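You operate a simulated robot arm through the tools that you are given. There is no shell and no other tool. Be economical: measure what you need, move in short steps, check, and stop when the job is done.

You run a simulated robot arm. Do the job below in one go: nothing can be reset, and whatever is moved stays where it is left.

Task
Switch on key and lamps, run the forks up to 0.4 m and fully down, then switch both off.
Fine: the parking brake stays on.

Only the result counts: the job must be done as asked and must still hold three seconds after the hand-in. Knocking over, shifting, dropping, spilling or breaking anything else fails it.

Robot
A 6-joint arm with a fingered hand on a trunk, on a base that drives. Base frame: it is fixed to the floor where the robot stands at the start and does not move with it; the origin is under the middle of the robot, x ahead of it, y to its left, z up. Units: mm, degrees, N and s.
With the tool pointing down near the work surface it reaches from about 420 to 920 mm from the robot's upright axis, wherever it stands. Its first joint turns from -166.0 to 166.0 degrees. Places, roughly: down lever [400, -100, 900]; fork carriage [0, -1100, 1000]; key [500, -100, 1100]; lamp switch [600, -100, 1100]; parking brake [600, -200, 1300]; up lever [400, -200, 900]. Payload 5 kg.
Tool frame: the origin (TCP) lies between the finger pads and is the grasp point; the fingertips stand 43 mm ahead of it; z points along the fingers, y is the line along which they close. Largest opening 144 mm; the body of the gripper starts 50 mm behind the TCP. The gripper is a hand of 5 fingers: y runs from the thumb to the fingers, the wrist lies at [-21, -133, -233] in the tool frame.
Orientation is that of the tool frame in the base frame, as [roll, pitch, yaw] about the fixed x, y, z axes, in that order (R = Rz(yaw) Ry(pitch) Rx(roll)). With the fingers straight down and the wrist toward the robot, the tool's x, y and z point along [0, 1, 0], [1, 0, 0] and [0, 0, -1] of the base frame.

Tools
- The arm moves only by the tool nudge_tool. Its argument "commands" is text: rows parted by semicolons, each of 6 numbers parted by spaces: the shift along the tool's x, y, z in units of 100 mm (1.0 is 100 mm), then the turn, a rotation vector about the tool's x, y, z in units of 120 degrees (1.0 is 120 degrees). In form: dx dy dz wx wy wz; .... A call has 1 to 10 rows; each row is the pose to reach, as a shift and turn from the pose commanded when the call began, along the tool's axes at that moment. A call with a number of a shift or a turn outside -1 to 1 is refused whole. Rows are played at 5 a second. More than 50 mm and 8.6 degrees between two rows, and nothing of the call is played. A pose out of reach is approached as far as the arm can. The call stops where the force on the tool passes 60 N (or 10 N more than at its start, if that is more) or the arm is blocked; 0.2 s more then pass. In this call time passes only in rows, and 0.2 s behind the last. The reply holds the time, the measured pose of the TCP, the force on the tool along the base axes, the opening and the grip force, in the units named above and with some noise, with the torque about the TCP (base axes, N m) and any sound that the robot's microphone picked up.
- Cameras (640 x 400 px; columns grow to the right, rows downward): "scene" is now at [-17.3, 81.3, 1483.4]; the picture's right is [-0.87, -0.50, 0.00], its down [-0.31, 0.55, -0.78] and it looks along [0.38, -0.67, -0.63] (base axes); focal length 214 px, centre (320, 200). "wrist" rides on the gripper at [86, -109, -168] in the tool frame; the picture's right is [-0.80, 0.28, -0.53], its down [-0.54, -0.73, 0.42] and it looks along [-0.27, 0.63, 0.73] (tool axes); focal length 275 px, centre (320, 200). There is no depth. A picture from a camera that has moved, and an enlarged one, comes with that camera's place and axes in the base frame and with its lens.
- grab_frame(camera): a new picture of that camera. The clock stands still meanwhile.
- lift_body(by): slides the trunk up (or, below 0, down) by that many mm; the arm and the scene camera ride with it, the base frame stays. It gives what a move gives, with no picture.
- roll_base(legs): drives the robot by 1 to 6 legs, each [ahead, left, turn to the left] in mm, mm and degrees, along the robot's own axes; the way and the turn of a leg run together, so that a leg with both is an arc; at most 1500 mm and 180 degrees a leg. The arm and the cameras ride along, it lands a little off, and it stops where it bumps. It gives what a move gives.
- set_fingers(index, middle, ring, little, thumb_bend, thumb_turn): sets how far each is bent, from 0 (flat) to 1 (curled in); at 0.3 the hand is open as for a grip, at 0.7 the pads meet at the TCP. One left out holds its place. A second passes; each finger stops where it meets its share of the squeeze, and holds until it gets a number again. It is the only way to open and close the hand. It gives what a move gives, with no picture; readings hold the bend of each and the force on index, middle, ring, little, thumb and palm. thumb_turn goes from beside the hand (0) to across from the fingers (1), as for a grip.
- pan_tilt(pan, tilt): turns the head with the scene camera to pan (to the left, within 155 degrees either way) and tilt (down, from -29 to 69), counted from straight ahead of the robot. It gives what a move gives.
- close_up(camera, box): a new picture of the part [left, top, right, bottom] of that camera's present view, enlarged. The clock stands still meanwhile.
- close_job(): hands the job in; it is judged then, once.

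Go step by step. Nothing tells you exact positions but the pictures and the camera data: compare them with the known pose of the tool, close in by small moves and look again before you grip or let go. The budget is 120 turns and 78 pictures, counting those below and the enlarged ones. Unless the task says otherwise, let go and move clear before handing in, and close with one line.

The tools are called by a JSON object that holds its "op" and its "data". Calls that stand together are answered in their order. nudge_tool: Moves the arm, as the interface text tells. Its arguments: {"type":"object","properties":{"commands":{"type":"string"}},"required":["commands"]} The other tools are called the same way: lift_body (by) slides the trunk up or down; set_fingers (index, middle, ring, little, thumb_bend, thumb_turn) moves the fingers one by one; roll_base (legs) drives the base; pan_tilt (pan, tilt) turns the head that bears the scene camera; grab_frame (camera) takes a picture; close_up (camera, box) takes an enlarged picture of a part of a camera's view; close_job () hands the job in.

At the start:

```text
time_s: 0.0
eef_pos: [514.5, -161.0, 1219.3]
tool_rot: [179.9, 0.1, 90.0]
force: [-0.3, -0.9, 0.0]
wrist_torque: [-0.01, -0.01, -0.01]
finger_gap: 143.7
gripper_force: 0.0
shape: jaw
bend: [0.3, 0.3, 0.3, 0.3, 0.3, 0.98]
finger forces: [0.0, 0.0, 0.0, 0.0, 0.0, 0.1]
trunk travel left (down, up): [-400.0, 190.0]
robot x, y, heading: [0.2, 2.3, 0.1]
head pan, tilt: [-60.3, 39.1]
```

scene: 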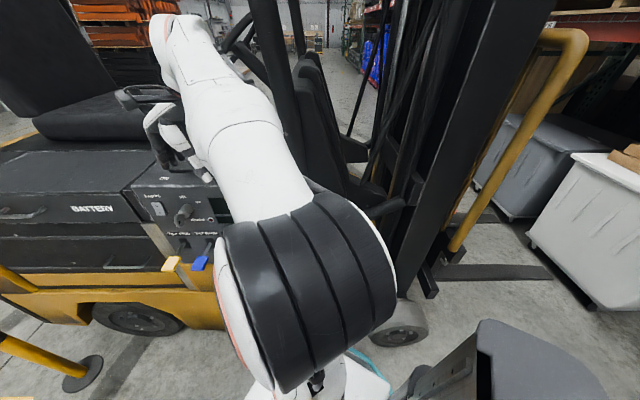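
wrist: 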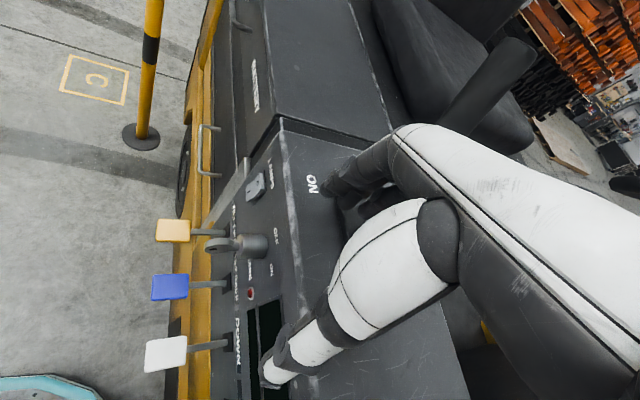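

I see the forklift's side panel with a key, a lamp rocker and three levers (yellow, blue, white). I'll take enlarged pictures to read the labels.

{"op": "close_up", "data": {"camera": "scene", "box": [110, 160, 270, 290]}}

{"op": "close_up", "data": {"camera": "wrist", "box": [130, 110, 370, 400]}}

```text
3.08 times, centred on (190, 225) of scene
camera zoom: at [-17.3, 81.3, 1483.4], right [-0.87, -0.5, 0.0], down [-0.31, 0.55, -0.78], along [0.38, -0.67, -0.63], focal length 660 px, centre (720, 123)
```

zoom: 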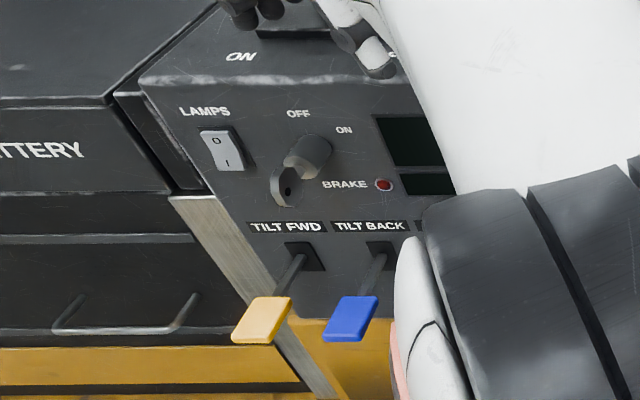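

```text
1.38 times, centred on (250, 255) of wrist
camera zoom: at [405.2, -75.1, 1387.0], right [0.28, -0.8, 0.53], down [-0.73, -0.54, -0.42], along [0.63, -0.27, -0.73], focal length 380 px, centre (417, 124)
```

zoom: 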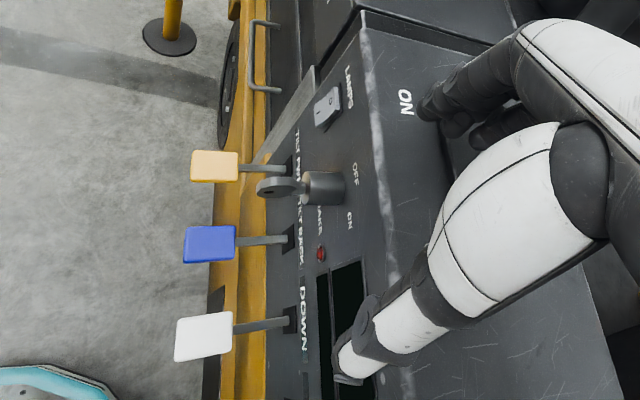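

The panel faces +y. From left to right there are the lamps rocker, the key (OFF) and the levers Tilt fwd, Tilt back, Down, and presumably Up hidden behind the arm. I'll lift the hand up and out (+y) to see the rest.

{"op": "nudge_tool", "data": {"commands": "0 0 -0.4 0 0 0; 0 0 -0.8 0 0 0; 0.4 0 -0.8 0 0 0; 0.8 0 -0.8 0 0 0; 1 0 -0.8 0 0 0"}}

{"op": "nudge_tool", "data": {"commands": "0.4 0 0 0 0 0; 0.8 0 0 0 0 0; 1 0 0 0 0 0"}}

{"op": "grab_frame", "data": {"camera": "scene"}}

{"op": "grab_frame", "data": {"camera": "wrist"}}

```text
time_s: 1.2
eef_pos: [512.3, -60.2, 1297.7]
tool_rot: [180.0, 0.0, 90.0]
force: [0.2, 0.2, 0.1]
wrist_torque: [0.0, 0.01, -0.01]
finger_gap: 143.6
gripper_force: 0.0
shape: jaw
bend: [0.3, 0.3, 0.3, 0.3, 0.3, 0.98]
finger forces: [0.1, 0.0, 0.0, 0.1, 0.0, 0.1]
trunk travel left (down, up): [-400.0, 190.0]
robot x, y, heading: [0.9, -2.5, 0.0]
head pan, tilt: [-60.3, 39.1]
```

```text
time_s: 2.0
eef_pos: [514.0, 40.6, 1298.5]
tool_rot: [-179.9, 0.0, 89.9]
force: [-0.6, 0.0, 0.4]
wrist_torque: [-0.02, 0.01, 0.04]
finger_gap: 143.9
gripper_force: 0.0
shape: jaw
bend: [0.3, 0.3, 0.3, 0.3, 0.3, 0.98]
finger forces: [0.0, 0.1, 0.1, 0.0, 0.1, 0.0]
trunk travel left (down, up): [-400.0, 190.0]
robot x, y, heading: [0.9, 3.0, 0.0]
head pan, tilt: [-60.3, 39.1]
```

```text
73 pictures are left
camera scene: at [-17.2, 81.5, 1483.4], right [-0.87, -0.5, 0.0], down [-0.31, 0.55, -0.78], along [0.38, -0.67, -0.63], focal length 214 px, centre (320, 200)
```

scene: 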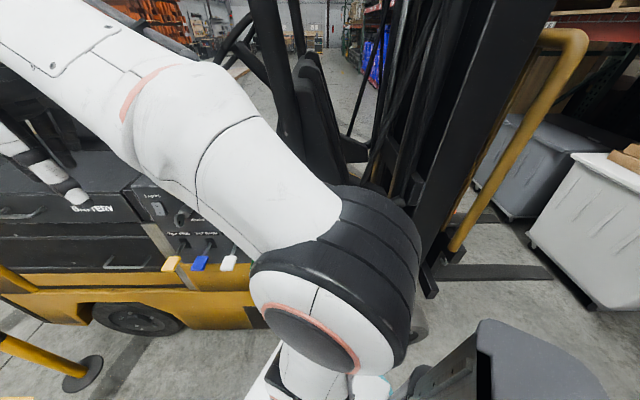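

```text
72 pictures are left
camera wrist: at [405.6, 126.3, 1466.3], right [0.28, -0.8, 0.53], down [-0.73, -0.54, -0.42], along [0.63, -0.27, -0.73], focal length 275 px, centre (320, 200)
```

wrist: 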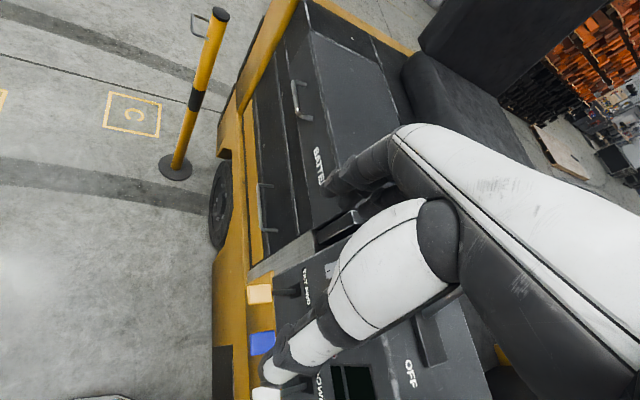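

The truck stands about 30° yawed from my frame. The panel plane is parallel to the camera's image plane, about 410 mm from my axis. I plan to stand squarely in front of it, about 750 mm off, so I'll check the floor on my left first.

{"op": "pan_tilt", "data": {"pan": 70, "tilt": 45}}

{"op": "grab_frame", "data": {"camera": "scene"}}

{"op": "pan_tilt", "data": {"pan": 0, "tilt": 45}}

{"op": "grab_frame", "data": {"camera": "scene"}}

```text
time_s: 4.1
eef_pos: [513.4, 40.7, 1298.4]
tool_rot: [-180.0, 0.0, 90.0]
force: [-0.6, 0.8, 0.0]
wrist_torque: [0.03, 0.01, 0.0]
finger_gap: 143.8
gripper_force: 0.0
shape: jaw
bend: [0.3, 0.3, 0.3, 0.3, 0.3, 0.98]
finger forces: [0.1, 0.0, 0.1, 0.1, 0.0, 0.0]
trunk travel left (down, up): [-400.0, 190.0]
robot x, y, heading: [3.6, 2.1, -0.2]
head pan, tilt: [70.0, 45.0]
```

```text
71 pictures are left
camera scene: at [-31.8, 232.2, 1474.8], right [0.94, -0.34, 0.0], down [-0.24, -0.66, -0.71], along [0.24, 0.66, -0.71], focal length 214 px, centre (320, 200)
```

scene: 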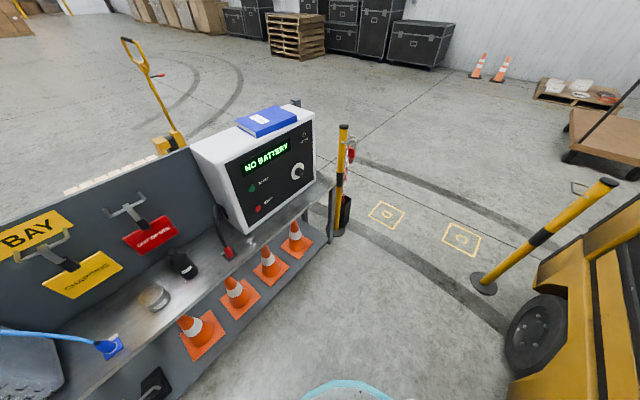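

```text
time_s: 5.5
eef_pos: [514.6, 39.9, 1297.9]
tool_rot: [-180.0, 0.0, 90.0]
force: [0.3, 0.1, 0.0]
wrist_torque: [-0.02, -0.01, 0.03]
finger_gap: 143.6
gripper_force: 0.1
shape: jaw
bend: [0.3, 0.3, 0.3, 0.3, 0.3, 0.98]
finger forces: [0.1, 0.0, 0.1, 0.0, 0.1, 0.0]
trunk travel left (down, up): [-400.0, 190.0]
robot x, y, heading: [1.0, -1.2, 0.1]
head pan, tilt: [0.0, 45.0]
```

```text
70 pictures are left
camera scene: at [21.7, 155.8, 1474.8], right [0.0, -1.0, 0.0], down [-0.71, 0.0, -0.71], along [0.71, 0.0, -0.71], focal length 214 px, centre (320, 200)
```

scene: 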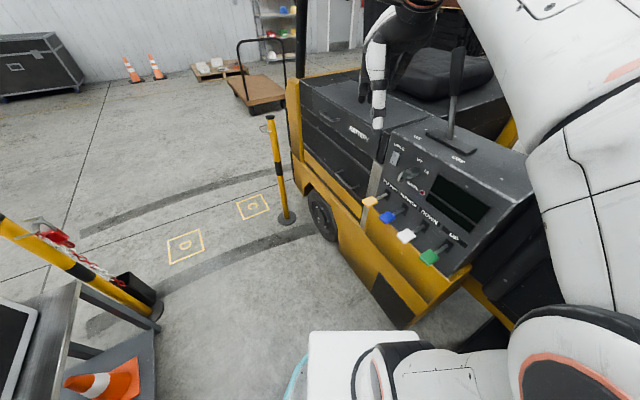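

Now I see everything clearly: four levers from left to right in yellow, blue, white (DOWN) and green (UP), with the brake lever upright on top of the box. A bench stands about 500 mm behind me, so I'll only back off a little: 65 mm ahead and 188 mm left, keeping my heading.

{"op": "roll_base", "data": {"legs": [[65, 188, 0]]}}

{"op": "pan_tilt", "data": {"pan": -35, "tilt": 42}}

{"op": "grab_frame", "data": {"camera": "scene"}}

```text
time_s: 7.1
eef_pos: [577.0, 228.4, 1296.8]
tool_rot: [-180.0, 0.1, 90.1]
force: [-0.1, 0.0, -0.3]
wrist_torque: [0.01, -0.04, -0.03]
finger_gap: 143.4
gripper_force: 0.0
shape: jaw
bend: [0.3, 0.3, 0.3, 0.3, 0.3, 0.98]
finger forces: [0.0, 0.0, 0.1, 0.0, 0.0, 0.0]
trunk travel left (down, up): [-400.0, 190.0]
robot x, y, heading: [67.8, 183.4, 0.1]
head pan, tilt: [0.0, 45.0]
```

```text
time_s: 8.1
eef_pos: [577.6, 228.1, 1296.8]
tool_rot: [180.0, 0.0, 90.1]
force: [0.2, -0.3, 0.1]
wrist_torque: [0.02, -0.03, 0.01]
finger_gap: 143.9
gripper_force: 0.1
shape: jaw
bend: [0.3, 0.3, 0.3, 0.3, 0.3, 0.98]
finger forces: [0.0, 0.0, 0.1, 0.0, 0.0, 0.1]
trunk travel left (down, up): [-400.0, 190.0]
robot x, y, heading: [64.0, 184.4, 0.2]
head pan, tilt: [-35.0, 42.0]
```

```text
69 pictures are left
camera scene: at [72.6, 294.5, 1479.2], right [-0.57, -0.82, 0.0], down [-0.55, 0.38, -0.74], along [0.61, -0.42, -0.67], focal length 214 px, centre (320, 200)
```

scene: 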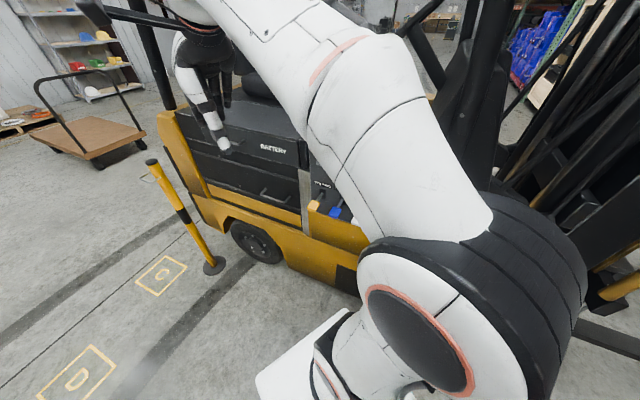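

The arm blocks the head's view from here, and the targets would be too close to my axis. I'll stand further left (about [552, 549]) and turn to face the panel squarely, which leaves room and a clear view.

{"op": "roll_base", "data": {"legs": [[487, 362, 0], [0, 0, -60]]}}

{"op": "pan_tilt", "data": {"pan": -35, "tilt": 38}}

{"op": "grab_frame", "data": {"camera": "scene"}}

```text
time_s: 14.2
eef_pos: [831.2, 127.1, 1298.5]
tool_rot: [-180.0, -0.1, 29.7]
force: [0.1, 0.4, 0.5]
wrist_torque: [-0.01, 0.03, 0.0]
finger_gap: 143.9
gripper_force: 0.1
shape: jaw
bend: [0.3, 0.3, 0.3, 0.3, 0.3, 0.98]
finger forces: [0.0, 0.0, 0.0, 0.0, 0.1, 0.0]
trunk travel left (down, up): [-400.0, 190.0]
robot x, y, heading: [543.7, 552.2, -60.3]
head pan, tilt: [-35.0, 42.0]
```

```text
time_s: 14.8
eef_pos: [831.5, 126.9, 1298.5]
tool_rot: [180.0, 0.0, 29.6]
force: [0.3, -0.7, -0.2]
wrist_torque: [0.01, 0.0, 0.04]
finger_gap: 143.6
gripper_force: 0.1
shape: jaw
bend: [0.3, 0.3, 0.3, 0.3, 0.3, 0.98]
finger forces: [0.1, 0.1, 0.1, 0.1, 0.0, 0.1]
trunk travel left (down, up): [-400.0, 190.0]
robot x, y, heading: [543.2, 550.4, -60.5]
head pan, tilt: [-35.0, 38.0]
```

```text
68 pictures are left
camera scene: at [640.6, 596.9, 1485.1], right [-1.0, 0.09, 0.0], down [0.06, 0.61, -0.79], along [-0.07, -0.78, -0.62], focal length 214 px, centre (320, 200)
```

scene: 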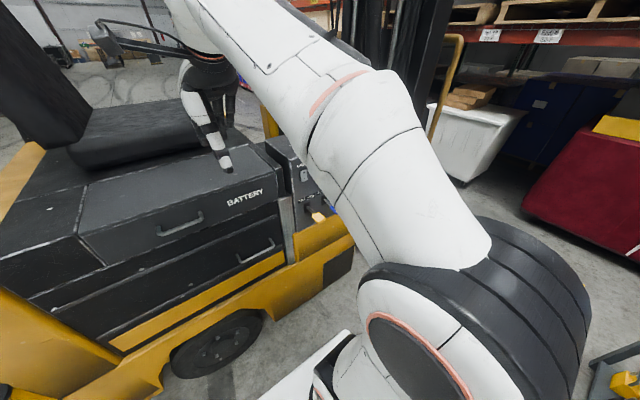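

I'm now square to the panel. Next I'll swing the hand to the right (tool -x), in front of the panel, while backing off slightly.

{"op": "nudge_tool", "data": {"commands": "-0.4 -0.2 0 0 0 0; -0.8 -0.4 0 0 0 0; -1 -0.7 0 0 0 0"}}

{"op": "nudge_tool", "data": {"commands": "-0.45 0 0 0 0 0; -0.9 0 0 0 0 0; -1 0 0 0 0 0"}}

{"op": "nudge_tool", "data": {"commands": "-0.45 0 0 0 0 0; -0.9 0 0 0 0 0; -1 0 0 0 0 0"}}

{"op": "set_fingers", "data": {"index": 0, "middle": 1, "ring": 1, "little": 1, "thumb_bend": 0.8, "thumb_turn": 0.5}}

{"op": "grab_frame", "data": {"camera": "scene"}}

{"op": "grab_frame", "data": {"camera": "wrist"}}

```text
time_s: 15.7
eef_pos: [706.3, 138.2, 1297.0]
tool_rot: [180.0, 0.1, 29.7]
force: [-0.1, -0.1, -0.9]
wrist_torque: [0.02, 0.0, 0.02]
finger_gap: 143.6
gripper_force: 0.1
shape: jaw
bend: [0.3, 0.3, 0.3, 0.3, 0.3, 0.98]
finger forces: [0.0, 0.0, 0.0, 0.0, 0.0, 0.0]
trunk travel left (down, up): [-400.0, 190.0]
robot x, y, heading: [543.9, 555.8, -60.1]
head pan, tilt: [-35.0, 38.0]
```

```text
time_s: 16.4
eef_pos: [623.0, 89.5, 1297.4]
tool_rot: [-180.0, 0.0, 29.6]
force: [-0.8, 0.1, 0.8]
wrist_torque: [0.01, -0.05, 0.0]
finger_gap: 143.7
gripper_force: 0.0
shape: jaw
bend: [0.3, 0.3, 0.3, 0.3, 0.3, 0.98]
finger forces: [0.1, 0.0, 0.1, 0.0, 0.1, 0.0]
trunk travel left (down, up): [-400.0, 190.0]
robot x, y, heading: [540.8, 552.3, -60.4]
head pan, tilt: [-35.0, 38.0]
```

```text
time_s: 17.2
eef_pos: [535.0, 41.4, 1297.2]
tool_rot: [180.0, 0.1, 29.6]
force: [-0.8, -1.0, 1.5]
wrist_torque: [-0.02, -0.04, 0.02]
finger_gap: 144.0
gripper_force: 0.0
shape: jaw
bend: [0.3, 0.3, 0.3, 0.3, 0.3, 0.98]
finger forces: [0.0, 0.1, 0.1, 0.1, 0.1, 0.1]
trunk travel left (down, up): [-400.0, 190.0]
robot x, y, heading: [545.0, 554.0, -60.7]
head pan, tilt: [-35.0, 38.0]
```

```text
time_s: 18.2
eef_pos: [536.1, 41.4, 1296.7]
tool_rot: [-180.0, 0.0, 29.6]
force: [0.6, -0.8, -0.3]
wrist_torque: [0.0, 0.0, -0.03]
finger_gap: 117.9
gripper_force: 0.1
shape: fingers
bend: [0.0, 1.0, 1.0, 1.0, 0.8, 0.51]
finger forces: [0.0, 0.0, 0.1, 0.0, 0.0, 0.1]
trunk travel left (down, up): [-400.0, 190.0]
robot x, y, heading: [542.8, 551.3, -60.3]
head pan, tilt: [-35.0, 38.0]
```

```text
67 pictures are left
camera scene: at [640.5, 596.9, 1485.1], right [-1.0, 0.09, 0.0], down [0.06, 0.61, -0.79], along [-0.07, -0.78, -0.62], focal length 214 px, centre (320, 200)
```

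scene: 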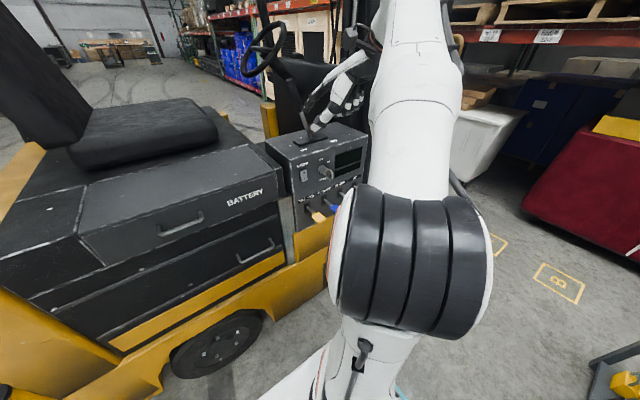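

```text
66 pictures are left
camera wrist: at [556.8, 177.6, 1465.7], right [-0.55, -0.64, 0.53], down [-0.83, 0.36, -0.42], along [0.08, -0.68, -0.73], focal length 275 px, centre (320, 200)
```

wrist: 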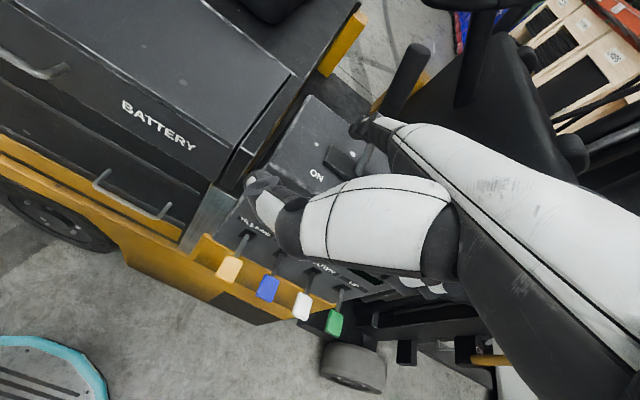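

The head now sees both the panel and the hand. I'll zoom in on them.

{"op": "close_up", "data": {"camera": "scene", "box": [256, 40, 400, 130]}}

{"op": "close_up", "data": {"camera": "scene", "box": [256, 120, 384, 230]}}

```text
4.44 times, centred on (328, 85) of scene
camera zoom: at [640.5, 596.9, 1485.1], right [-1.0, 0.09, 0.0], down [0.06, 0.61, -0.79], along [-0.07, -0.78, -0.62], focal length 953 px, centre (284, 711)
```

zoom: 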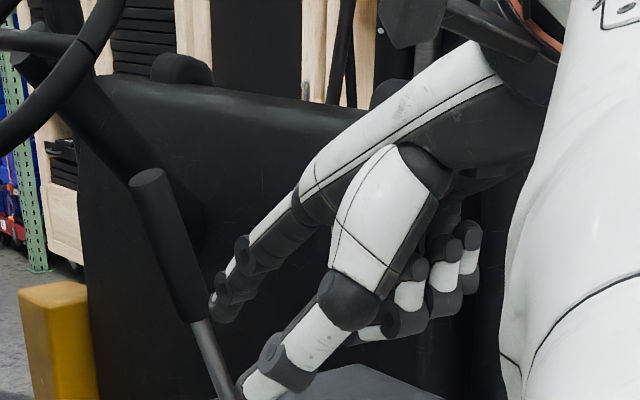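

```text
3.64 times, centred on (320, 175) of scene
camera zoom: at [640.5, 596.9, 1485.1], right [-1.0, 0.09, 0.0], down [0.06, 0.61, -0.79], along [-0.07, -0.78, -0.62], focal length 780 px, centre (320, 291)
```

zoom: 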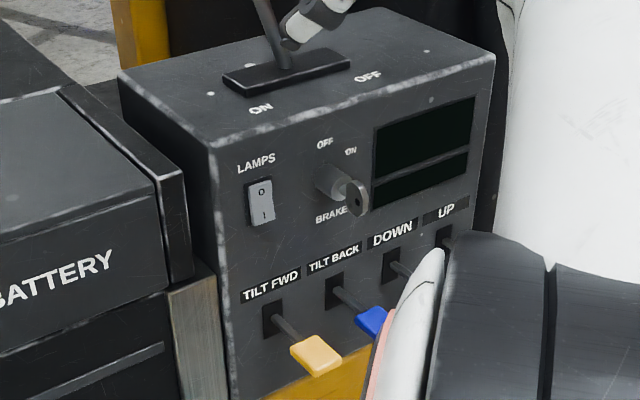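

The panel layout is clear. I'll try a thumb–index pinch, which has a known geometry and serves for pressing and for the key, and check where its tip sits.

{"op": "set_fingers", "data": {"index": 0.68, "thumb_bend": 0.68, "thumb_turn": 1}}

{"op": "close_up", "data": {"camera": "scene", "box": [256, 40, 400, 130]}}

{"op": "grab_frame", "data": {"camera": "wrist"}}

```text
time_s: 19.2
eef_pos: [535.5, 40.6, 1297.6]
tool_rot: [-179.9, 0.0, 29.5]
force: [0.1, 0.0, 0.3]
wrist_torque: [-0.01, -0.02, -0.01]
finger_gap: 14.7
gripper_force: 0.0
shape: fingers
bend: [0.68, 1.0, 1.0, 1.0, 0.68, 1.0]
finger forces: [0.0, 0.1, 0.1, 0.1, 0.1, 0.1]
trunk travel left (down, up): [-400.0, 190.0]
robot x, y, heading: [542.3, 556.7, -60.5]
head pan, tilt: [-35.0, 38.0]
```

```text
4.44 times, centred on (328, 85) of scene
camera zoom: at [640.5, 596.9, 1485.1], right [-1.0, 0.09, 0.0], down [0.06, 0.61, -0.79], along [-0.07, -0.78, -0.62], focal length 953 px, centre (284, 711)
```

zoom: 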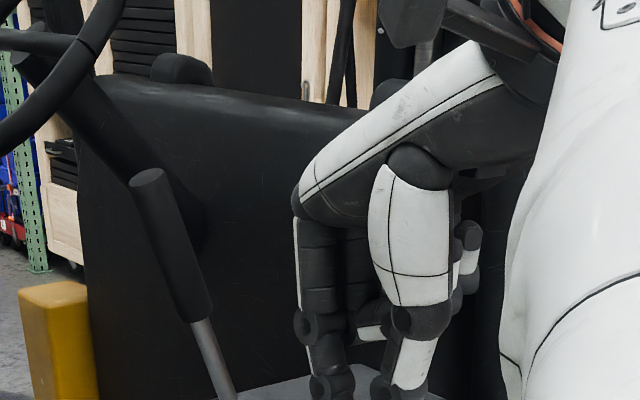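

```text
62 pictures are left
camera wrist: at [556.8, 177.5, 1465.7], right [-0.55, -0.64, 0.53], down [-0.83, 0.36, -0.42], along [0.08, -0.68, -0.73], focal length 275 px, centre (320, 200)
```

wrist: 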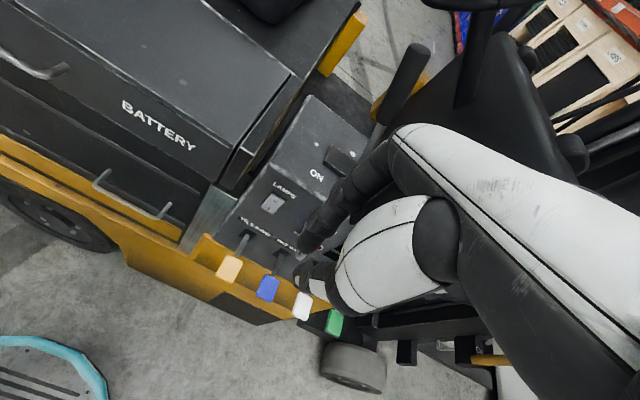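

The pinch points down with its tip centred on the tool axis, and the other fingers are curled away. I'll look closely at the key and lamp switch before approaching.

{"op": "close_up", "data": {"camera": "scene", "box": [290, 150, 350, 188]}}

{"op": "close_up", "data": {"camera": "wrist", "box": [220, 150, 380, 350]}}

```text
10.53 times, centred on (320, 169) of scene
camera zoom: at [640.5, 596.9, 1485.1], right [-1.0, 0.09, 0.0], down [0.06, 0.61, -0.79], along [-0.07, -0.78, -0.62], focal length 2258 px, centre (320, 526)
```

zoom: 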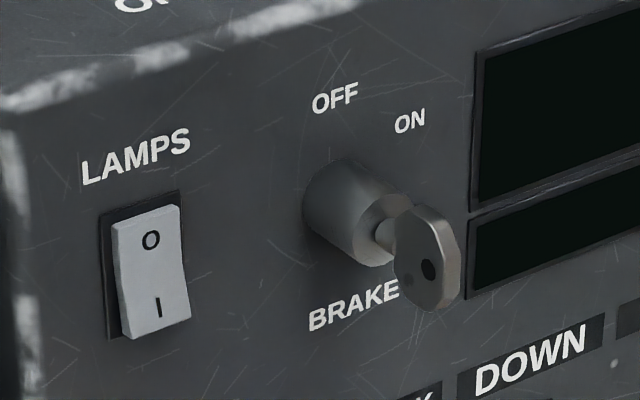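

```text
2.00 times, centred on (300, 250) of wrist
camera zoom: at [556.8, 177.5, 1465.7], right [-0.55, -0.64, 0.53], down [-0.83, 0.36, -0.42], along [0.08, -0.68, -0.73], focal length 551 px, centre (360, 100)
```

zoom: 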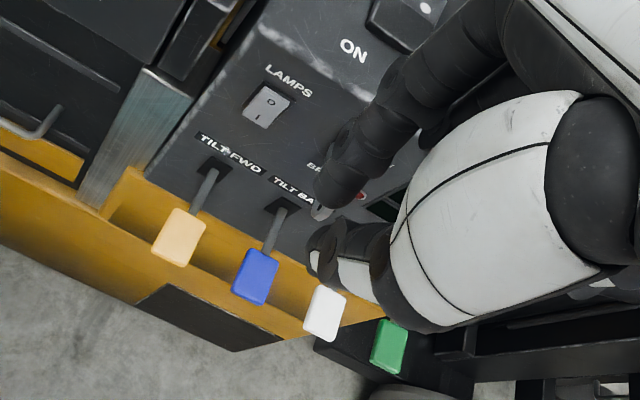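

The key's bow is a thin vertical blade at about [536, -93, 1062], with OFF up and ON to the right. The lamp's "I" half is near [634, -95, 1046]. I'll turn the hand to a handshake pose (fingers into the panel, pinch closing sideways), in two 60° stages.

{"op": "nudge_tool", "data": {"commands": "0 0 0 -0.0361 0.0361 0.0361; 0 0 0 -0.0722 0.0722 0.0722; 0 0 0 -0.1083 0.1083 0.1083; 0 0 0 -0.1444 0.1444 0.1444; 0 0 0 -0.1805 0.1805 0.1805; 0 0 0 -0.2166 0.2166 0.2166; 0 0 0 -0.2527 0.2527 0.2527; 0 0 0 -0.2887 0.2887 0.2887"}}

{"op": "nudge_tool", "data": {"commands": "0 0 0 -0.0361 0.0361 0.0361; 0 0 0 -0.0722 0.0722 0.0722; 0 0 0 -0.1083 0.1083 0.1083; 0 0 0 -0.1444 0.1444 0.1444; 0 0 0 -0.1805 0.1805 0.1805; 0 0 0 -0.2166 0.2166 0.2166; 0 0 0 -0.2527 0.2527 0.2527; 0 0 0 -0.2887 0.2887 0.2887"}}

{"op": "grab_frame", "data": {"camera": "scene"}}

```text
time_s: 21.1
eef_pos: [535.0, 41.1, 1297.4]
tool_rot: [153.4, -42.0, 3.0]
force: [-0.3, -0.7, 1.5]
wrist_torque: [-0.01, 0.04, 0.03]
finger_gap: 14.4
gripper_force: 0.1
shape: fingers
bend: [0.68, 1.0, 1.0, 1.0, 0.68, 1.0]
finger forces: [0.1, 0.1, 0.0, 0.0, 0.1, 0.0]
trunk travel left (down, up): [-400.0, 190.0]
robot x, y, heading: [541.7, 551.4, -60.3]
head pan, tilt: [-35.0, 38.0]
```

```text
time_s: 22.0
eef_pos: [510.3, 0.9, 1226.9]
tool_rot: [165.8, -65.8, -25.3]
force: [-0.5, 0.3, -0.3]
wrist_torque: [0.03, -0.01, -0.01]
finger_gap: 14.5
gripper_force: 0.1
shape: fingers
bend: [0.68, 1.0, 1.0, 1.0, 0.68, 1.0]
finger forces: [0.0, 0.0, 0.0, 0.0, 0.0, 0.0]
trunk travel left (down, up): [-400.0, 190.0]
robot x, y, heading: [539.8, 552.5, -60.3]
head pan, tilt: [-35.0, 38.0]
stopped in row 4: the arm was blocked; the commanded pose is now the measured one
```

```text
59 pictures are left
camera scene: at [640.5, 597.1, 1485.1], right [-1.0, 0.09, 0.0], down [0.06, 0.61, -0.79], along [-0.07, -0.78, -0.62], focal length 214 px, centre (320, 200)
```

scene: 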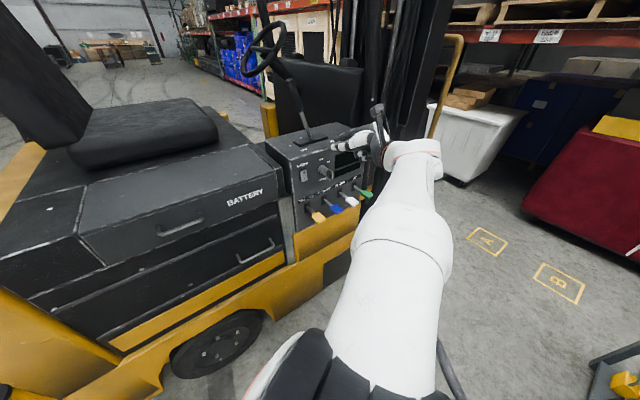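

The wrist got blocked partway because the arm is at an awkward height. I'll back the hand away from the panel, then lower the trunk so the horizontal pose is easier.

{"op": "nudge_tool", "data": {"commands": "-0.13 -0.15 -0.35 0 0 0; -0.27 -0.29 -0.69 0 0 0; 0 -0.26 -0.81 0 0 0"}}

{"op": "lift_body", "data": {"by": -150}}

{"op": "grab_frame", "data": {"camera": "scene"}}

```text
time_s: 22.8
eef_pos: [468.6, 69.8, 1256.6]
tool_rot: [165.7, -65.8, -25.3]
force: [-0.4, -0.1, 0.3]
wrist_torque: [-0.01, 0.0, -0.04]
finger_gap: 14.6
gripper_force: 0.1
shape: fingers
bend: [0.68, 1.0, 1.0, 1.0, 0.68, 1.0]
finger forces: [0.0, 0.1, 0.0, 0.1, 0.1, 0.1]
trunk travel left (down, up): [-400.0, 190.0]
robot x, y, heading: [544.4, 554.5, -60.8]
head pan, tilt: [-35.0, 38.0]
```

```text
time_s: 24.6
eef_pos: [468.4, 70.3, 1108.1]
tool_rot: [165.3, -65.6, -24.8]
force: [0.1, -0.4, 0.5]
wrist_torque: [0.02, 0.02, 0.0]
finger_gap: 14.4
gripper_force: 0.0
shape: fingers
bend: [0.68, 1.0, 1.0, 1.0, 0.68, 1.0]
finger forces: [0.0, 0.1, 0.0, 0.1, 0.0, 0.0]
trunk travel left (down, up): [-250.0, 340.0]
robot x, y, heading: [545.6, 552.7, -60.4]
head pan, tilt: [-35.0, 38.0]
```

```text
58 pictures are left
camera scene: at [640.5, 596.9, 1335.1], right [-1.0, 0.09, 0.0], down [0.06, 0.61, -0.79], along [-0.07, -0.78, -0.62], focal length 214 px, centre (320, 200)
```

scene: 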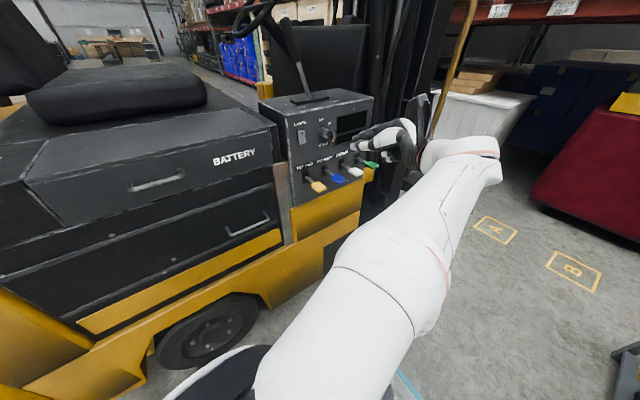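

Excellent clear view now. I'll finish the remaining 32° of rotation to the handshake pose.

{"op": "nudge_tool", "data": {"commands": "0 0 0 -0.042 0.046 0.021; 0 0 0 -0.084 0.092 0.042; 0 0 0 -0.126 0.138 0.063; 0 0 0 -0.168 0.184 0.084"}}

{"op": "close_up", "data": {"camera": "scene", "box": [270, 70, 430, 200]}}

```text
time_s: 25.6
eef_pos: [370.6, 78.3, 1061.1]
tool_rot: [-129.9, -83.8, -119.9]
force: [-0.9, -0.2, -0.2]
wrist_torque: [0.01, -0.01, 0.0]
finger_gap: 14.7
gripper_force: 0.1
shape: fingers
bend: [0.68, 1.0, 1.0, 1.0, 0.68, 1.0]
finger forces: [0.0, 0.0, 0.0, 0.0, 0.0, 0.0]
trunk travel left (down, up): [-250.0, 340.0]
robot x, y, heading: [546.7, 554.1, -60.2]
head pan, tilt: [-35.0, 38.0]
stopped in row 4: the arm was blocked; the commanded pose is now the measured one
```

```text
3.08 times, centred on (350, 135) of scene
camera zoom: at [640.6, 596.8, 1335.1], right [-1.0, 0.09, 0.0], down [0.06, 0.61, -0.79], along [-0.07, -0.78, -0.62], focal length 660 px, centre (228, 400)
```

zoom: 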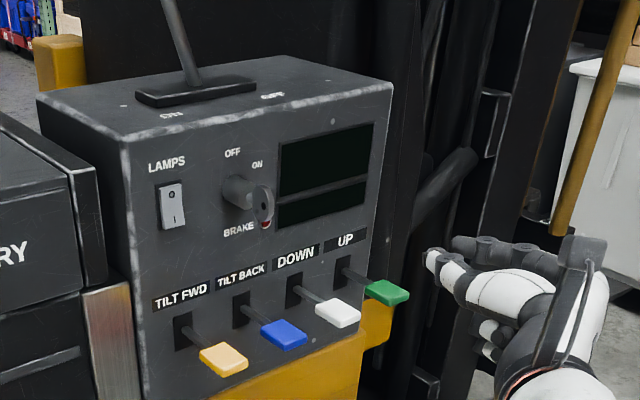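

The hand now points nearly straight at the panel, with the index on top. I'll slide it toward a standoff point in front of the key.

{"op": "nudge_tool", "data": {"commands": "0 -0.2 0.3 0 0 0; 0 -0.4 0.6 0 0 0; 0 -0.6 0.9 0 0 0"}}

{"op": "close_up", "data": {"camera": "scene", "box": [270, 70, 430, 200]}}

```text
time_s: 26.1
eef_pos: [308.8, 96.2, 1060.6]
tool_rot: [-129.5, -83.7, -133.7]
force: [0.8, -0.1, 0.7]
wrist_torque: [-0.04, 0.01, -0.01]
finger_gap: 14.5
gripper_force: 0.0
shape: fingers
bend: [0.68, 1.0, 1.0, 1.0, 0.68, 1.0]
finger forces: [0.1, 0.0, 0.1, 0.1, 0.0, 0.0]
trunk travel left (down, up): [-250.0, 340.0]
robot x, y, heading: [540.4, 553.9, -60.4]
head pan, tilt: [-35.0, 38.0]
stopped in row 2: the arm was blocked; the commanded pose is now the measured one
```

```text
3.08 times, centred on (350, 135) of scene
camera zoom: at [640.7, 596.7, 1335.1], right [-1.0, 0.1, 0.0], down [0.06, 0.61, -0.79], along [-0.07, -0.78, -0.62], focal length 660 px, centre (228, 400)
```

zoom: 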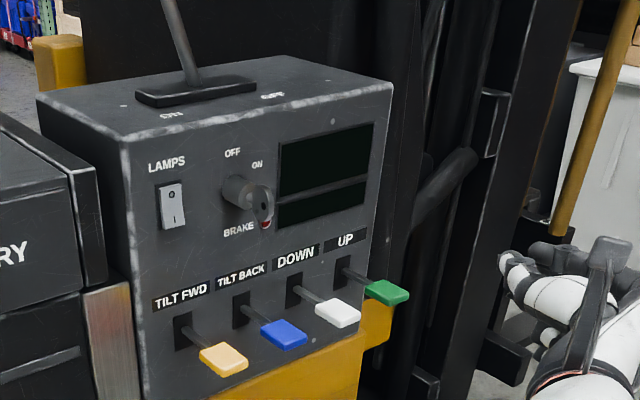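

The arm keeps hitting its limits because the wrist is too close to my axis here. I'll shift the base 250 mm left and 50 mm back to gain room; the hand is well clear of the panel.

{"op": "roll_base", "data": {"legs": [[-50, 250, 0]]}}

{"op": "grab_frame", "data": {"camera": "scene"}}

```text
time_s: 27.9
eef_pos: [499.9, 263.0, 1061.2]
tool_rot: [-129.2, -83.7, -134.0]
force: [0.7, -0.1, -0.4]
wrist_torque: [0.0, 0.01, 0.01]
finger_gap: 14.2
gripper_force: 0.1
shape: fingers
bend: [0.68, 1.0, 1.0, 1.0, 0.68, 1.0]
finger forces: [0.1, 0.0, 0.0, 0.1, 0.0, 0.0]
trunk travel left (down, up): [-250.0, 340.0]
robot x, y, heading: [729.7, 718.9, -60.7]
head pan, tilt: [-35.0, 38.0]
```

```text
55 pictures are left
camera scene: at [830.2, 762.3, 1335.1], right [-1.0, 0.1, 0.0], down [0.06, 0.61, -0.79], along [-0.08, -0.78, -0.62], focal length 214 px, centre (320, 200)
```

scene: 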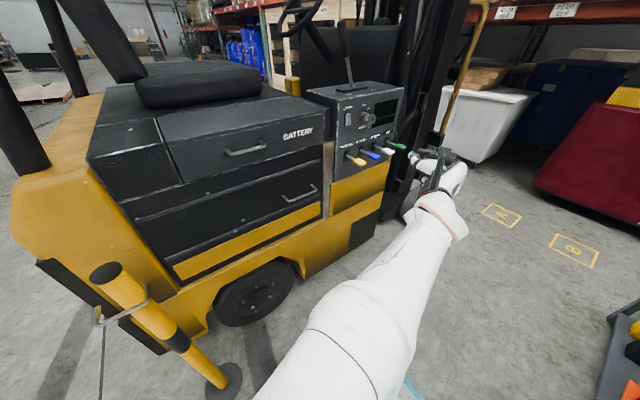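

There's plenty of room now. I'll move toward the panel and straighten the hand's yaw at the same time.

{"op": "nudge_tool", "data": {"commands": "0 0.05 0.3 0.063 0 0; 0 0.1 0.6 0.127 0 0; 0 0.15 0.9 0.19 0 0"}}

```text
time_s: 28.7
eef_pos: [494.8, 172.5, 1052.9]
tool_rot: [-107.0, -83.9, -133.2]
force: [0.9, 0.3, 1.6]
wrist_torque: [0.1, 0.0, -0.06]
finger_gap: 14.7
gripper_force: 0.1
shape: fingers
bend: [0.68, 1.0, 1.0, 1.0, 0.68, 1.0]
finger forces: [0.0, 0.0, 0.0, 0.0, 0.0, 0.0]
trunk travel left (down, up): [-250.0, 340.0]
robot x, y, heading: [731.7, 717.7, -60.5]
head pan, tilt: [-35.0, 38.0]
```

The hand is now square to the panel. I'll continue to the standoff in front of the key.

{"op": "nudge_tool", "data": {"commands": "0.04 0.15 0.27 0 0 -0.016; 0.08 0.3 0.54 0 0 -0.032; 0.12 0.46 0.81 0 0 -0.048"}}

{"op": "nudge_tool", "data": {"commands": "0.03 0.15 0.27 0 0 0; 0.06 0.3 0.54 0 0 0; 0.08 0.46 0.81 0 0 0"}}

{"op": "grab_frame", "data": {"camera": "scene"}}

{"op": "grab_frame", "data": {"camera": "wrist"}}

```text
time_s: 29.5
eef_pos: [493.1, 76.1, 1057.3]
tool_rot: [-174.9, -88.2, -65.4]
force: [1.1, 0.5, -0.4]
wrist_torque: [0.02, 0.0, -0.01]
finger_gap: 14.7
gripper_force: 0.0
shape: fingers
bend: [0.68, 1.0, 1.0, 1.0, 0.68, 1.0]
finger forces: [0.1, 0.1, 0.0, 0.0, 0.0, 0.0]
trunk travel left (down, up): [-250.0, 340.0]
robot x, y, heading: [729.7, 718.3, -60.4]
head pan, tilt: [-35.0, 38.0]
```

```text
time_s: 30.3
eef_pos: [493.9, -16.1, 1064.7]
tool_rot: [-173.0, -88.1, -67.2]
force: [0.1, 0.1, 0.5]
wrist_torque: [-0.01, 0.03, -0.02]
finger_gap: 14.6
gripper_force: 0.1
shape: fingers
bend: [0.68, 1.0, 1.0, 1.0, 0.68, 1.0]
finger forces: [0.1, 0.0, 0.1, 0.0, 0.0, 0.1]
trunk travel left (down, up): [-250.0, 340.0]
robot x, y, heading: [731.5, 722.3, -60.6]
head pan, tilt: [-35.0, 38.0]
```

```text
54 pictures are left
camera scene: at [830.3, 762.5, 1335.1], right [-1.0, 0.1, 0.0], down [0.06, 0.61, -0.79], along [-0.08, -0.78, -0.62], focal length 214 px, centre (320, 200)
```

scene: 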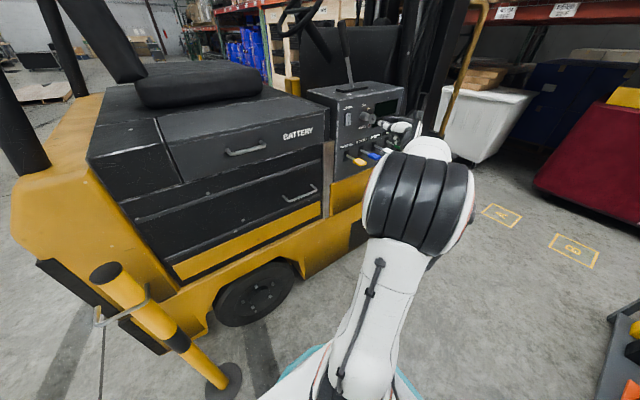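

```text
53 pictures are left
camera wrist: at [506.0, 180.5, 1156.8], right [-0.52, 0.35, -0.78], down [0.83, 0.01, -0.55], along [-0.18, -0.94, -0.29], focal length 275 px, centre (320, 200)
```

wrist: 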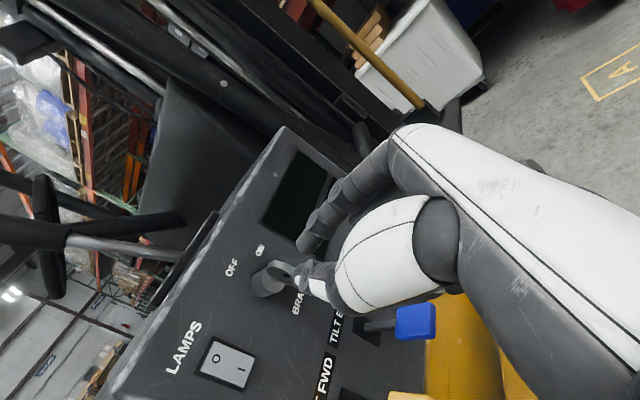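

The key is right ahead of the pinch and aligned within a couple of mm. I'll open the pinch slightly, advance about 55 mm, and check.

{"op": "set_fingers", "data": {"index": 0.57, "thumb_bend": 0.57}}

{"op": "nudge_tool", "data": {"commands": "0 0.01 0.2 0 0 0; 0 0.02 0.4 0 0 0"}}

{"op": "close_up", "data": {"camera": "wrist", "box": [200, 180, 420, 340]}}

{"op": "close_up", "data": {"camera": "scene", "box": [320, 80, 420, 170]}}

```text
time_s: 31.3
eef_pos: [495.0, -15.0, 1065.3]
tool_rot: [-173.8, -88.2, -66.5]
force: [0.5, 0.0, 0.7]
wrist_torque: [0.02, 0.0, 0.06]
finger_gap: 56.0
gripper_force: 0.0
shape: fingers
bend: [0.56, 1.0, 1.0, 1.0, 0.56, 1.0]
finger forces: [0.0, 0.1, 0.0, 0.0, 0.0, 0.0]
trunk travel left (down, up): [-250.0, 340.0]
robot x, y, heading: [729.4, 716.8, -60.6]
head pan, tilt: [-35.0, 38.0]
```

```text
time_s: 31.9
eef_pos: [511.3, -51.0, 1064.1]
tool_rot: [-170.3, -88.4, -69.9]
force: [-0.6, -0.3, -0.3]
wrist_torque: [0.03, 0.0, 0.0]
finger_gap: 56.2
gripper_force: 0.1
shape: fingers
bend: [0.56, 1.0, 1.0, 1.0, 0.56, 1.0]
finger forces: [0.0, 0.0, 0.0, 0.0, 0.1, 0.0]
trunk travel left (down, up): [-250.0, 340.0]
robot x, y, heading: [732.2, 719.0, -60.7]
head pan, tilt: [-35.0, 38.0]
```

```text
2.50 times, centred on (310, 260) of wrist
camera zoom: at [523.5, 145.6, 1156.0], right [-0.52, 0.34, -0.78], down [0.83, 0.01, -0.55], along [-0.18, -0.94, -0.29], focal length 688 px, centre (345, 50)
```

zoom: 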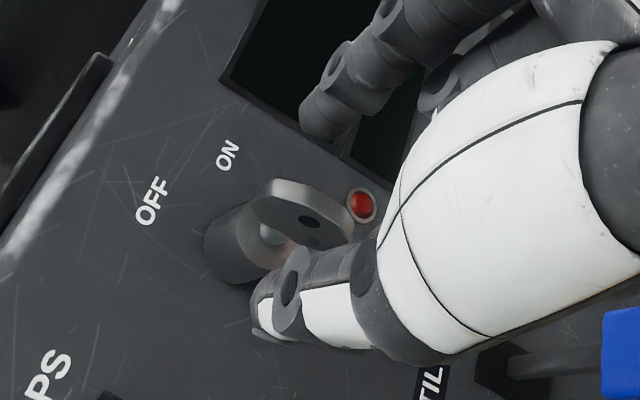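

```text
4.44 times, centred on (370, 125) of scene
camera zoom: at [830.3, 762.5, 1335.1], right [-1.0, 0.1, 0.0], down [0.06, 0.61, -0.79], along [-0.08, -0.78, -0.62], focal length 953 px, centre (98, 533)
```

zoom: 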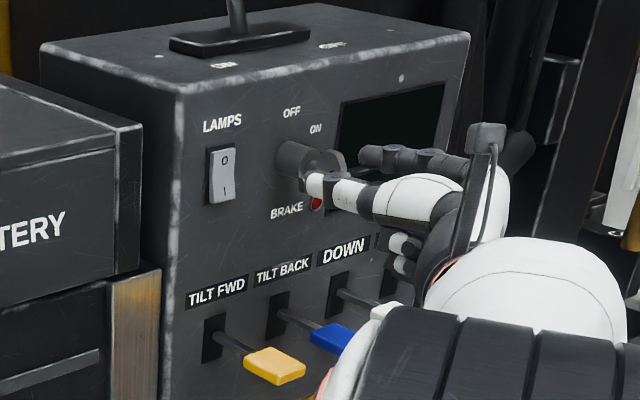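

The bow sits between the thumb and index. I'll advance 13 mm more and close gently on the bow.

{"op": "nudge_tool", "data": {"commands": "0 0 0.13 0 0 0"}}

{"op": "set_fingers", "data": {"index": 0.7, "thumb_bend": 0.7}}

{"op": "close_up", "data": {"camera": "wrist", "box": [200, 180, 420, 340]}}

```text
time_s: 32.3
eef_pos: [518.1, -62.3, 1062.4]
tool_rot: [-175.4, -88.1, -64.8]
force: [-0.5, 0.7, 0.2]
wrist_torque: [0.01, 0.02, -0.01]
finger_gap: 56.1
gripper_force: 0.0
shape: fingers
bend: [0.56, 1.0, 1.0, 1.0, 0.56, 1.0]
finger forces: [0.0, 0.0, 0.0, 0.0, 0.1, 0.0]
trunk travel left (down, up): [-250.0, 340.0]
robot x, y, heading: [735.5, 722.9, -60.4]
head pan, tilt: [-35.0, 38.0]
```

```text
time_s: 33.3
eef_pos: [518.0, -61.7, 1062.0]
tool_rot: [-174.4, -88.2, -65.7]
force: [-1.2, -1.7, -0.4]
wrist_torque: [0.01, -0.02, -0.04]
finger_gap: 12.9
gripper_force: 1.1
shape: fingers
bend: [0.68, 1.0, 1.0, 1.0, 0.69, 1.0]
finger forces: [2.6, 0.1, 0.0, 0.0, 0.8, 0.0]
trunk travel left (down, up): [-250.0, 340.0]
robot x, y, heading: [733.7, 724.1, -60.5]
head pan, tilt: [-35.0, 38.0]
```

```text
2.50 times, centred on (310, 260) of wrist
camera zoom: at [530.4, 134.3, 1154.4], right [-0.52, 0.35, -0.78], down [0.83, 0.01, -0.55], along [-0.18, -0.94, -0.29], focal length 688 px, centre (345, 50)
```

zoom: 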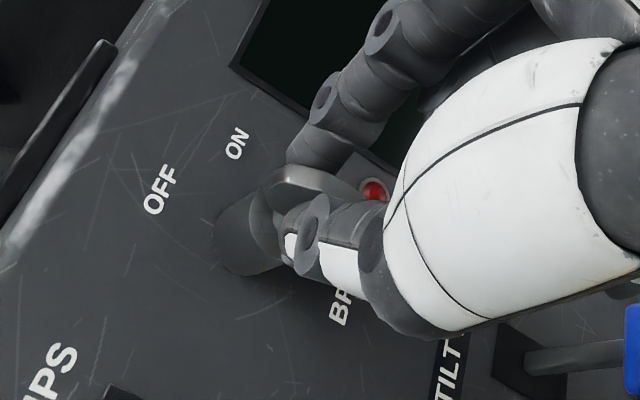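

The bow is held. I'll firm up the grip and turn it clockwise about the finger axis.

{"op": "set_fingers", "data": {"index": 0.76, "thumb_bend": 0.76}}

{"op": "nudge_tool", "data": {"commands": "0 0 0 0 0 0.05; 0 0 0 0 0 0.1; 0 0 0 0 0 0.15; 0 0 0 0 0 0.2; 0 0 0 0 0 0.25; 0 0 0 0 0 0.3"}}

{"op": "close_up", "data": {"camera": "wrist", "box": [200, 180, 420, 340]}}

{"op": "close_up", "data": {"camera": "scene", "box": [320, 80, 420, 170]}}

```text
time_s: 34.3
eef_pos: [518.9, -61.3, 1062.5]
tool_rot: [-175.3, -88.1, -64.9]
force: [5.7, -3.4, -2.4]
wrist_torque: [0.1, 0.01, 0.08]
finger_gap: 10.7
gripper_force: 10.3
shape: fingers
bend: [0.71, 1.0, 1.0, 1.0, 0.71, 1.0]
finger forces: [8.6, 0.0, 0.1, 0.0, 11.7, 0.0]
trunk travel left (down, up): [-250.0, 340.0]
robot x, y, heading: [733.2, 719.3, -60.4]
head pan, tilt: [-35.0, 38.0]
```

```text
time_s: 35.7
eef_pos: [519.5, -62.9, 1063.0]
tool_rot: [-92.8, -53.9, -148.0]
force: [6.2, -2.8, 6.1]
wrist_torque: [-0.21, -0.07, 0.16]
finger_gap: 9.0
gripper_force: 10.5
shape: fingers
bend: [0.71, 1.0, 1.0, 1.0, 0.71, 1.0]
finger forces: [8.3, 0.0, 0.0, 0.0, 12.9, 0.0]
trunk travel left (down, up): [-250.0, 340.0]
robot x, y, heading: [735.8, 719.8, -60.7]
head pan, tilt: [-35.0, 38.0]
```

```text
2.50 times, centred on (310, 260) of wrist
camera zoom: at [470.6, 97.0, 1202.9], right [-0.07, 0.6, -0.79], down [1.0, 0.08, -0.02], along [0.05, -0.79, -0.61], focal length 688 px, centre (345, 50)
```

zoom: 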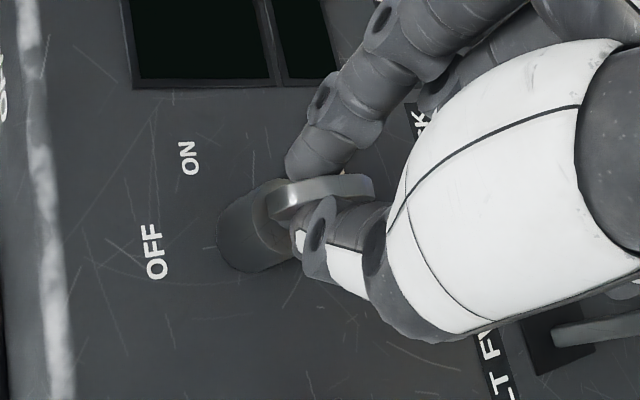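

```text
4.44 times, centred on (370, 125) of scene
camera zoom: at [831.1, 762.6, 1335.1], right [-1.0, 0.1, 0.0], down [0.06, 0.61, -0.79], along [-0.08, -0.78, -0.62], focal length 953 px, centre (98, 533)
```

zoom: 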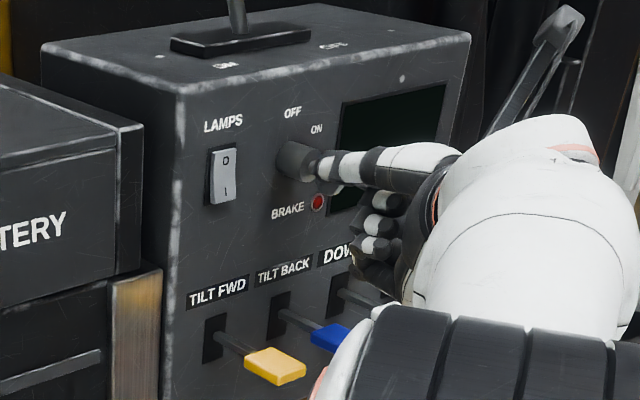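

The key is turning with the hand (about 36° so far), but the display is still dark. I'll continue in small steps.

{"op": "nudge_tool", "data": {"commands": "0 0 0 0 0 0.05; 0 0 0 0 0 0.1; 0 0 0 0 0 0.15; 0 0 0 0 0 0.2"}}

{"op": "close_up", "data": {"camera": "scene", "box": [320, 80, 420, 170]}}

```text
time_s: 36.7
eef_pos: [519.5, -62.3, 1062.7]
tool_rot: [-92.0, -29.7, -149.4]
force: [0.3, -5.8, 9.2]
wrist_torque: [-0.22, -0.1, -0.04]
finger_gap: 8.6
gripper_force: 11.0
shape: fingers
bend: [0.71, 1.0, 1.0, 1.0, 0.71, 1.0]
finger forces: [9.1, 0.0, 0.0, 0.0, 12.2, 0.0]
trunk travel left (down, up): [-250.0, 340.0]
robot x, y, heading: [733.9, 723.2, -60.7]
head pan, tilt: [-35.0, 38.0]
```

```text
4.44 times, centred on (370, 125) of scene
camera zoom: at [830.5, 762.4, 1335.1], right [-1.0, 0.1, 0.0], down [0.06, 0.61, -0.79], along [-0.08, -0.78, -0.62], focal length 953 px, centre (98, 533)
```

zoom: 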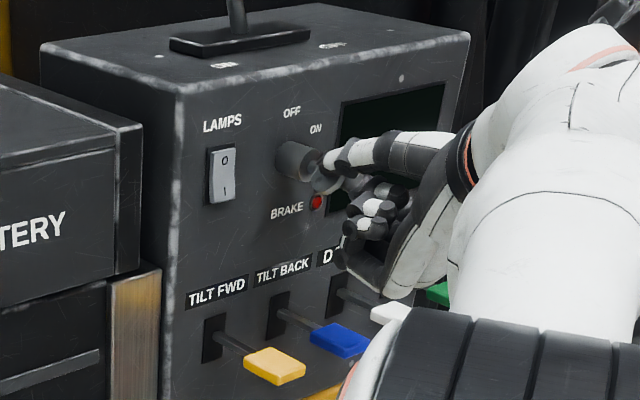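

{"op": "nudge_tool", "data": {"commands": "0 0 0 0 0 0.05; 0 0 0 0 0 0.1; 0 0 0 0 0 0.15; 0 0 0 0 0 0.2"}}

{"op": "close_up", "data": {"camera": "scene", "box": [320, 80, 420, 170]}}

{"op": "close_up", "data": {"camera": "wrist", "box": [150, 130, 420, 340]}}

```text
time_s: 37.7
eef_pos: [518.2, -63.5, 1062.3]
tool_rot: [-91.8, -5.7, -150.1]
force: [-5.2, -5.0, 7.8]
wrist_torque: [-0.28, -0.08, -0.22]
finger_gap: 8.6
gripper_force: 11.2
shape: fingers
bend: [0.72, 1.0, 1.0, 1.0, 0.71, 1.0]
finger forces: [9.1, 0.0, 0.0, 0.1, 13.1, 0.0]
trunk travel left (down, up): [-250.0, 340.0]
robot x, y, heading: [731.7, 718.2, -60.4]
head pan, tilt: [-35.0, 38.0]
```

```text
4.44 times, centred on (370, 125) of scene
camera zoom: at [830.0, 762.6, 1335.1], right [-1.0, 0.1, 0.0], down [0.06, 0.61, -0.79], along [-0.08, -0.78, -0.62], focal length 953 px, centre (98, 533)
```

zoom: 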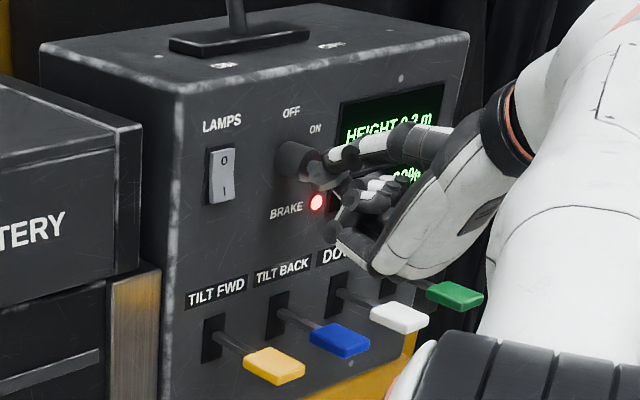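

```text
1.90 times, centred on (285, 235) of wrist
camera zoom: at [372.9, 42.2, 1184.8], right [0.39, 0.85, -0.35], down [0.75, -0.08, 0.65], along [0.53, -0.52, -0.67], focal length 524 px, centre (387, 133)
```

zoom: 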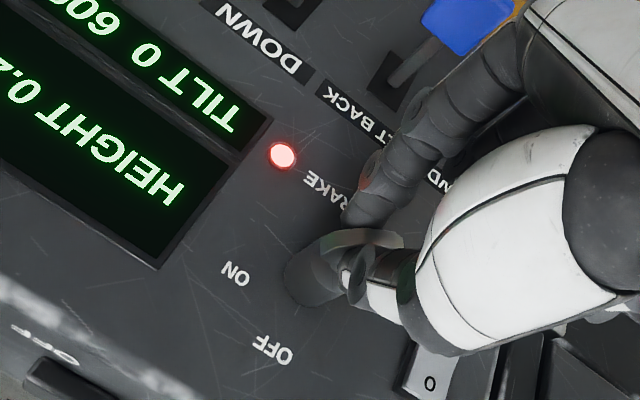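

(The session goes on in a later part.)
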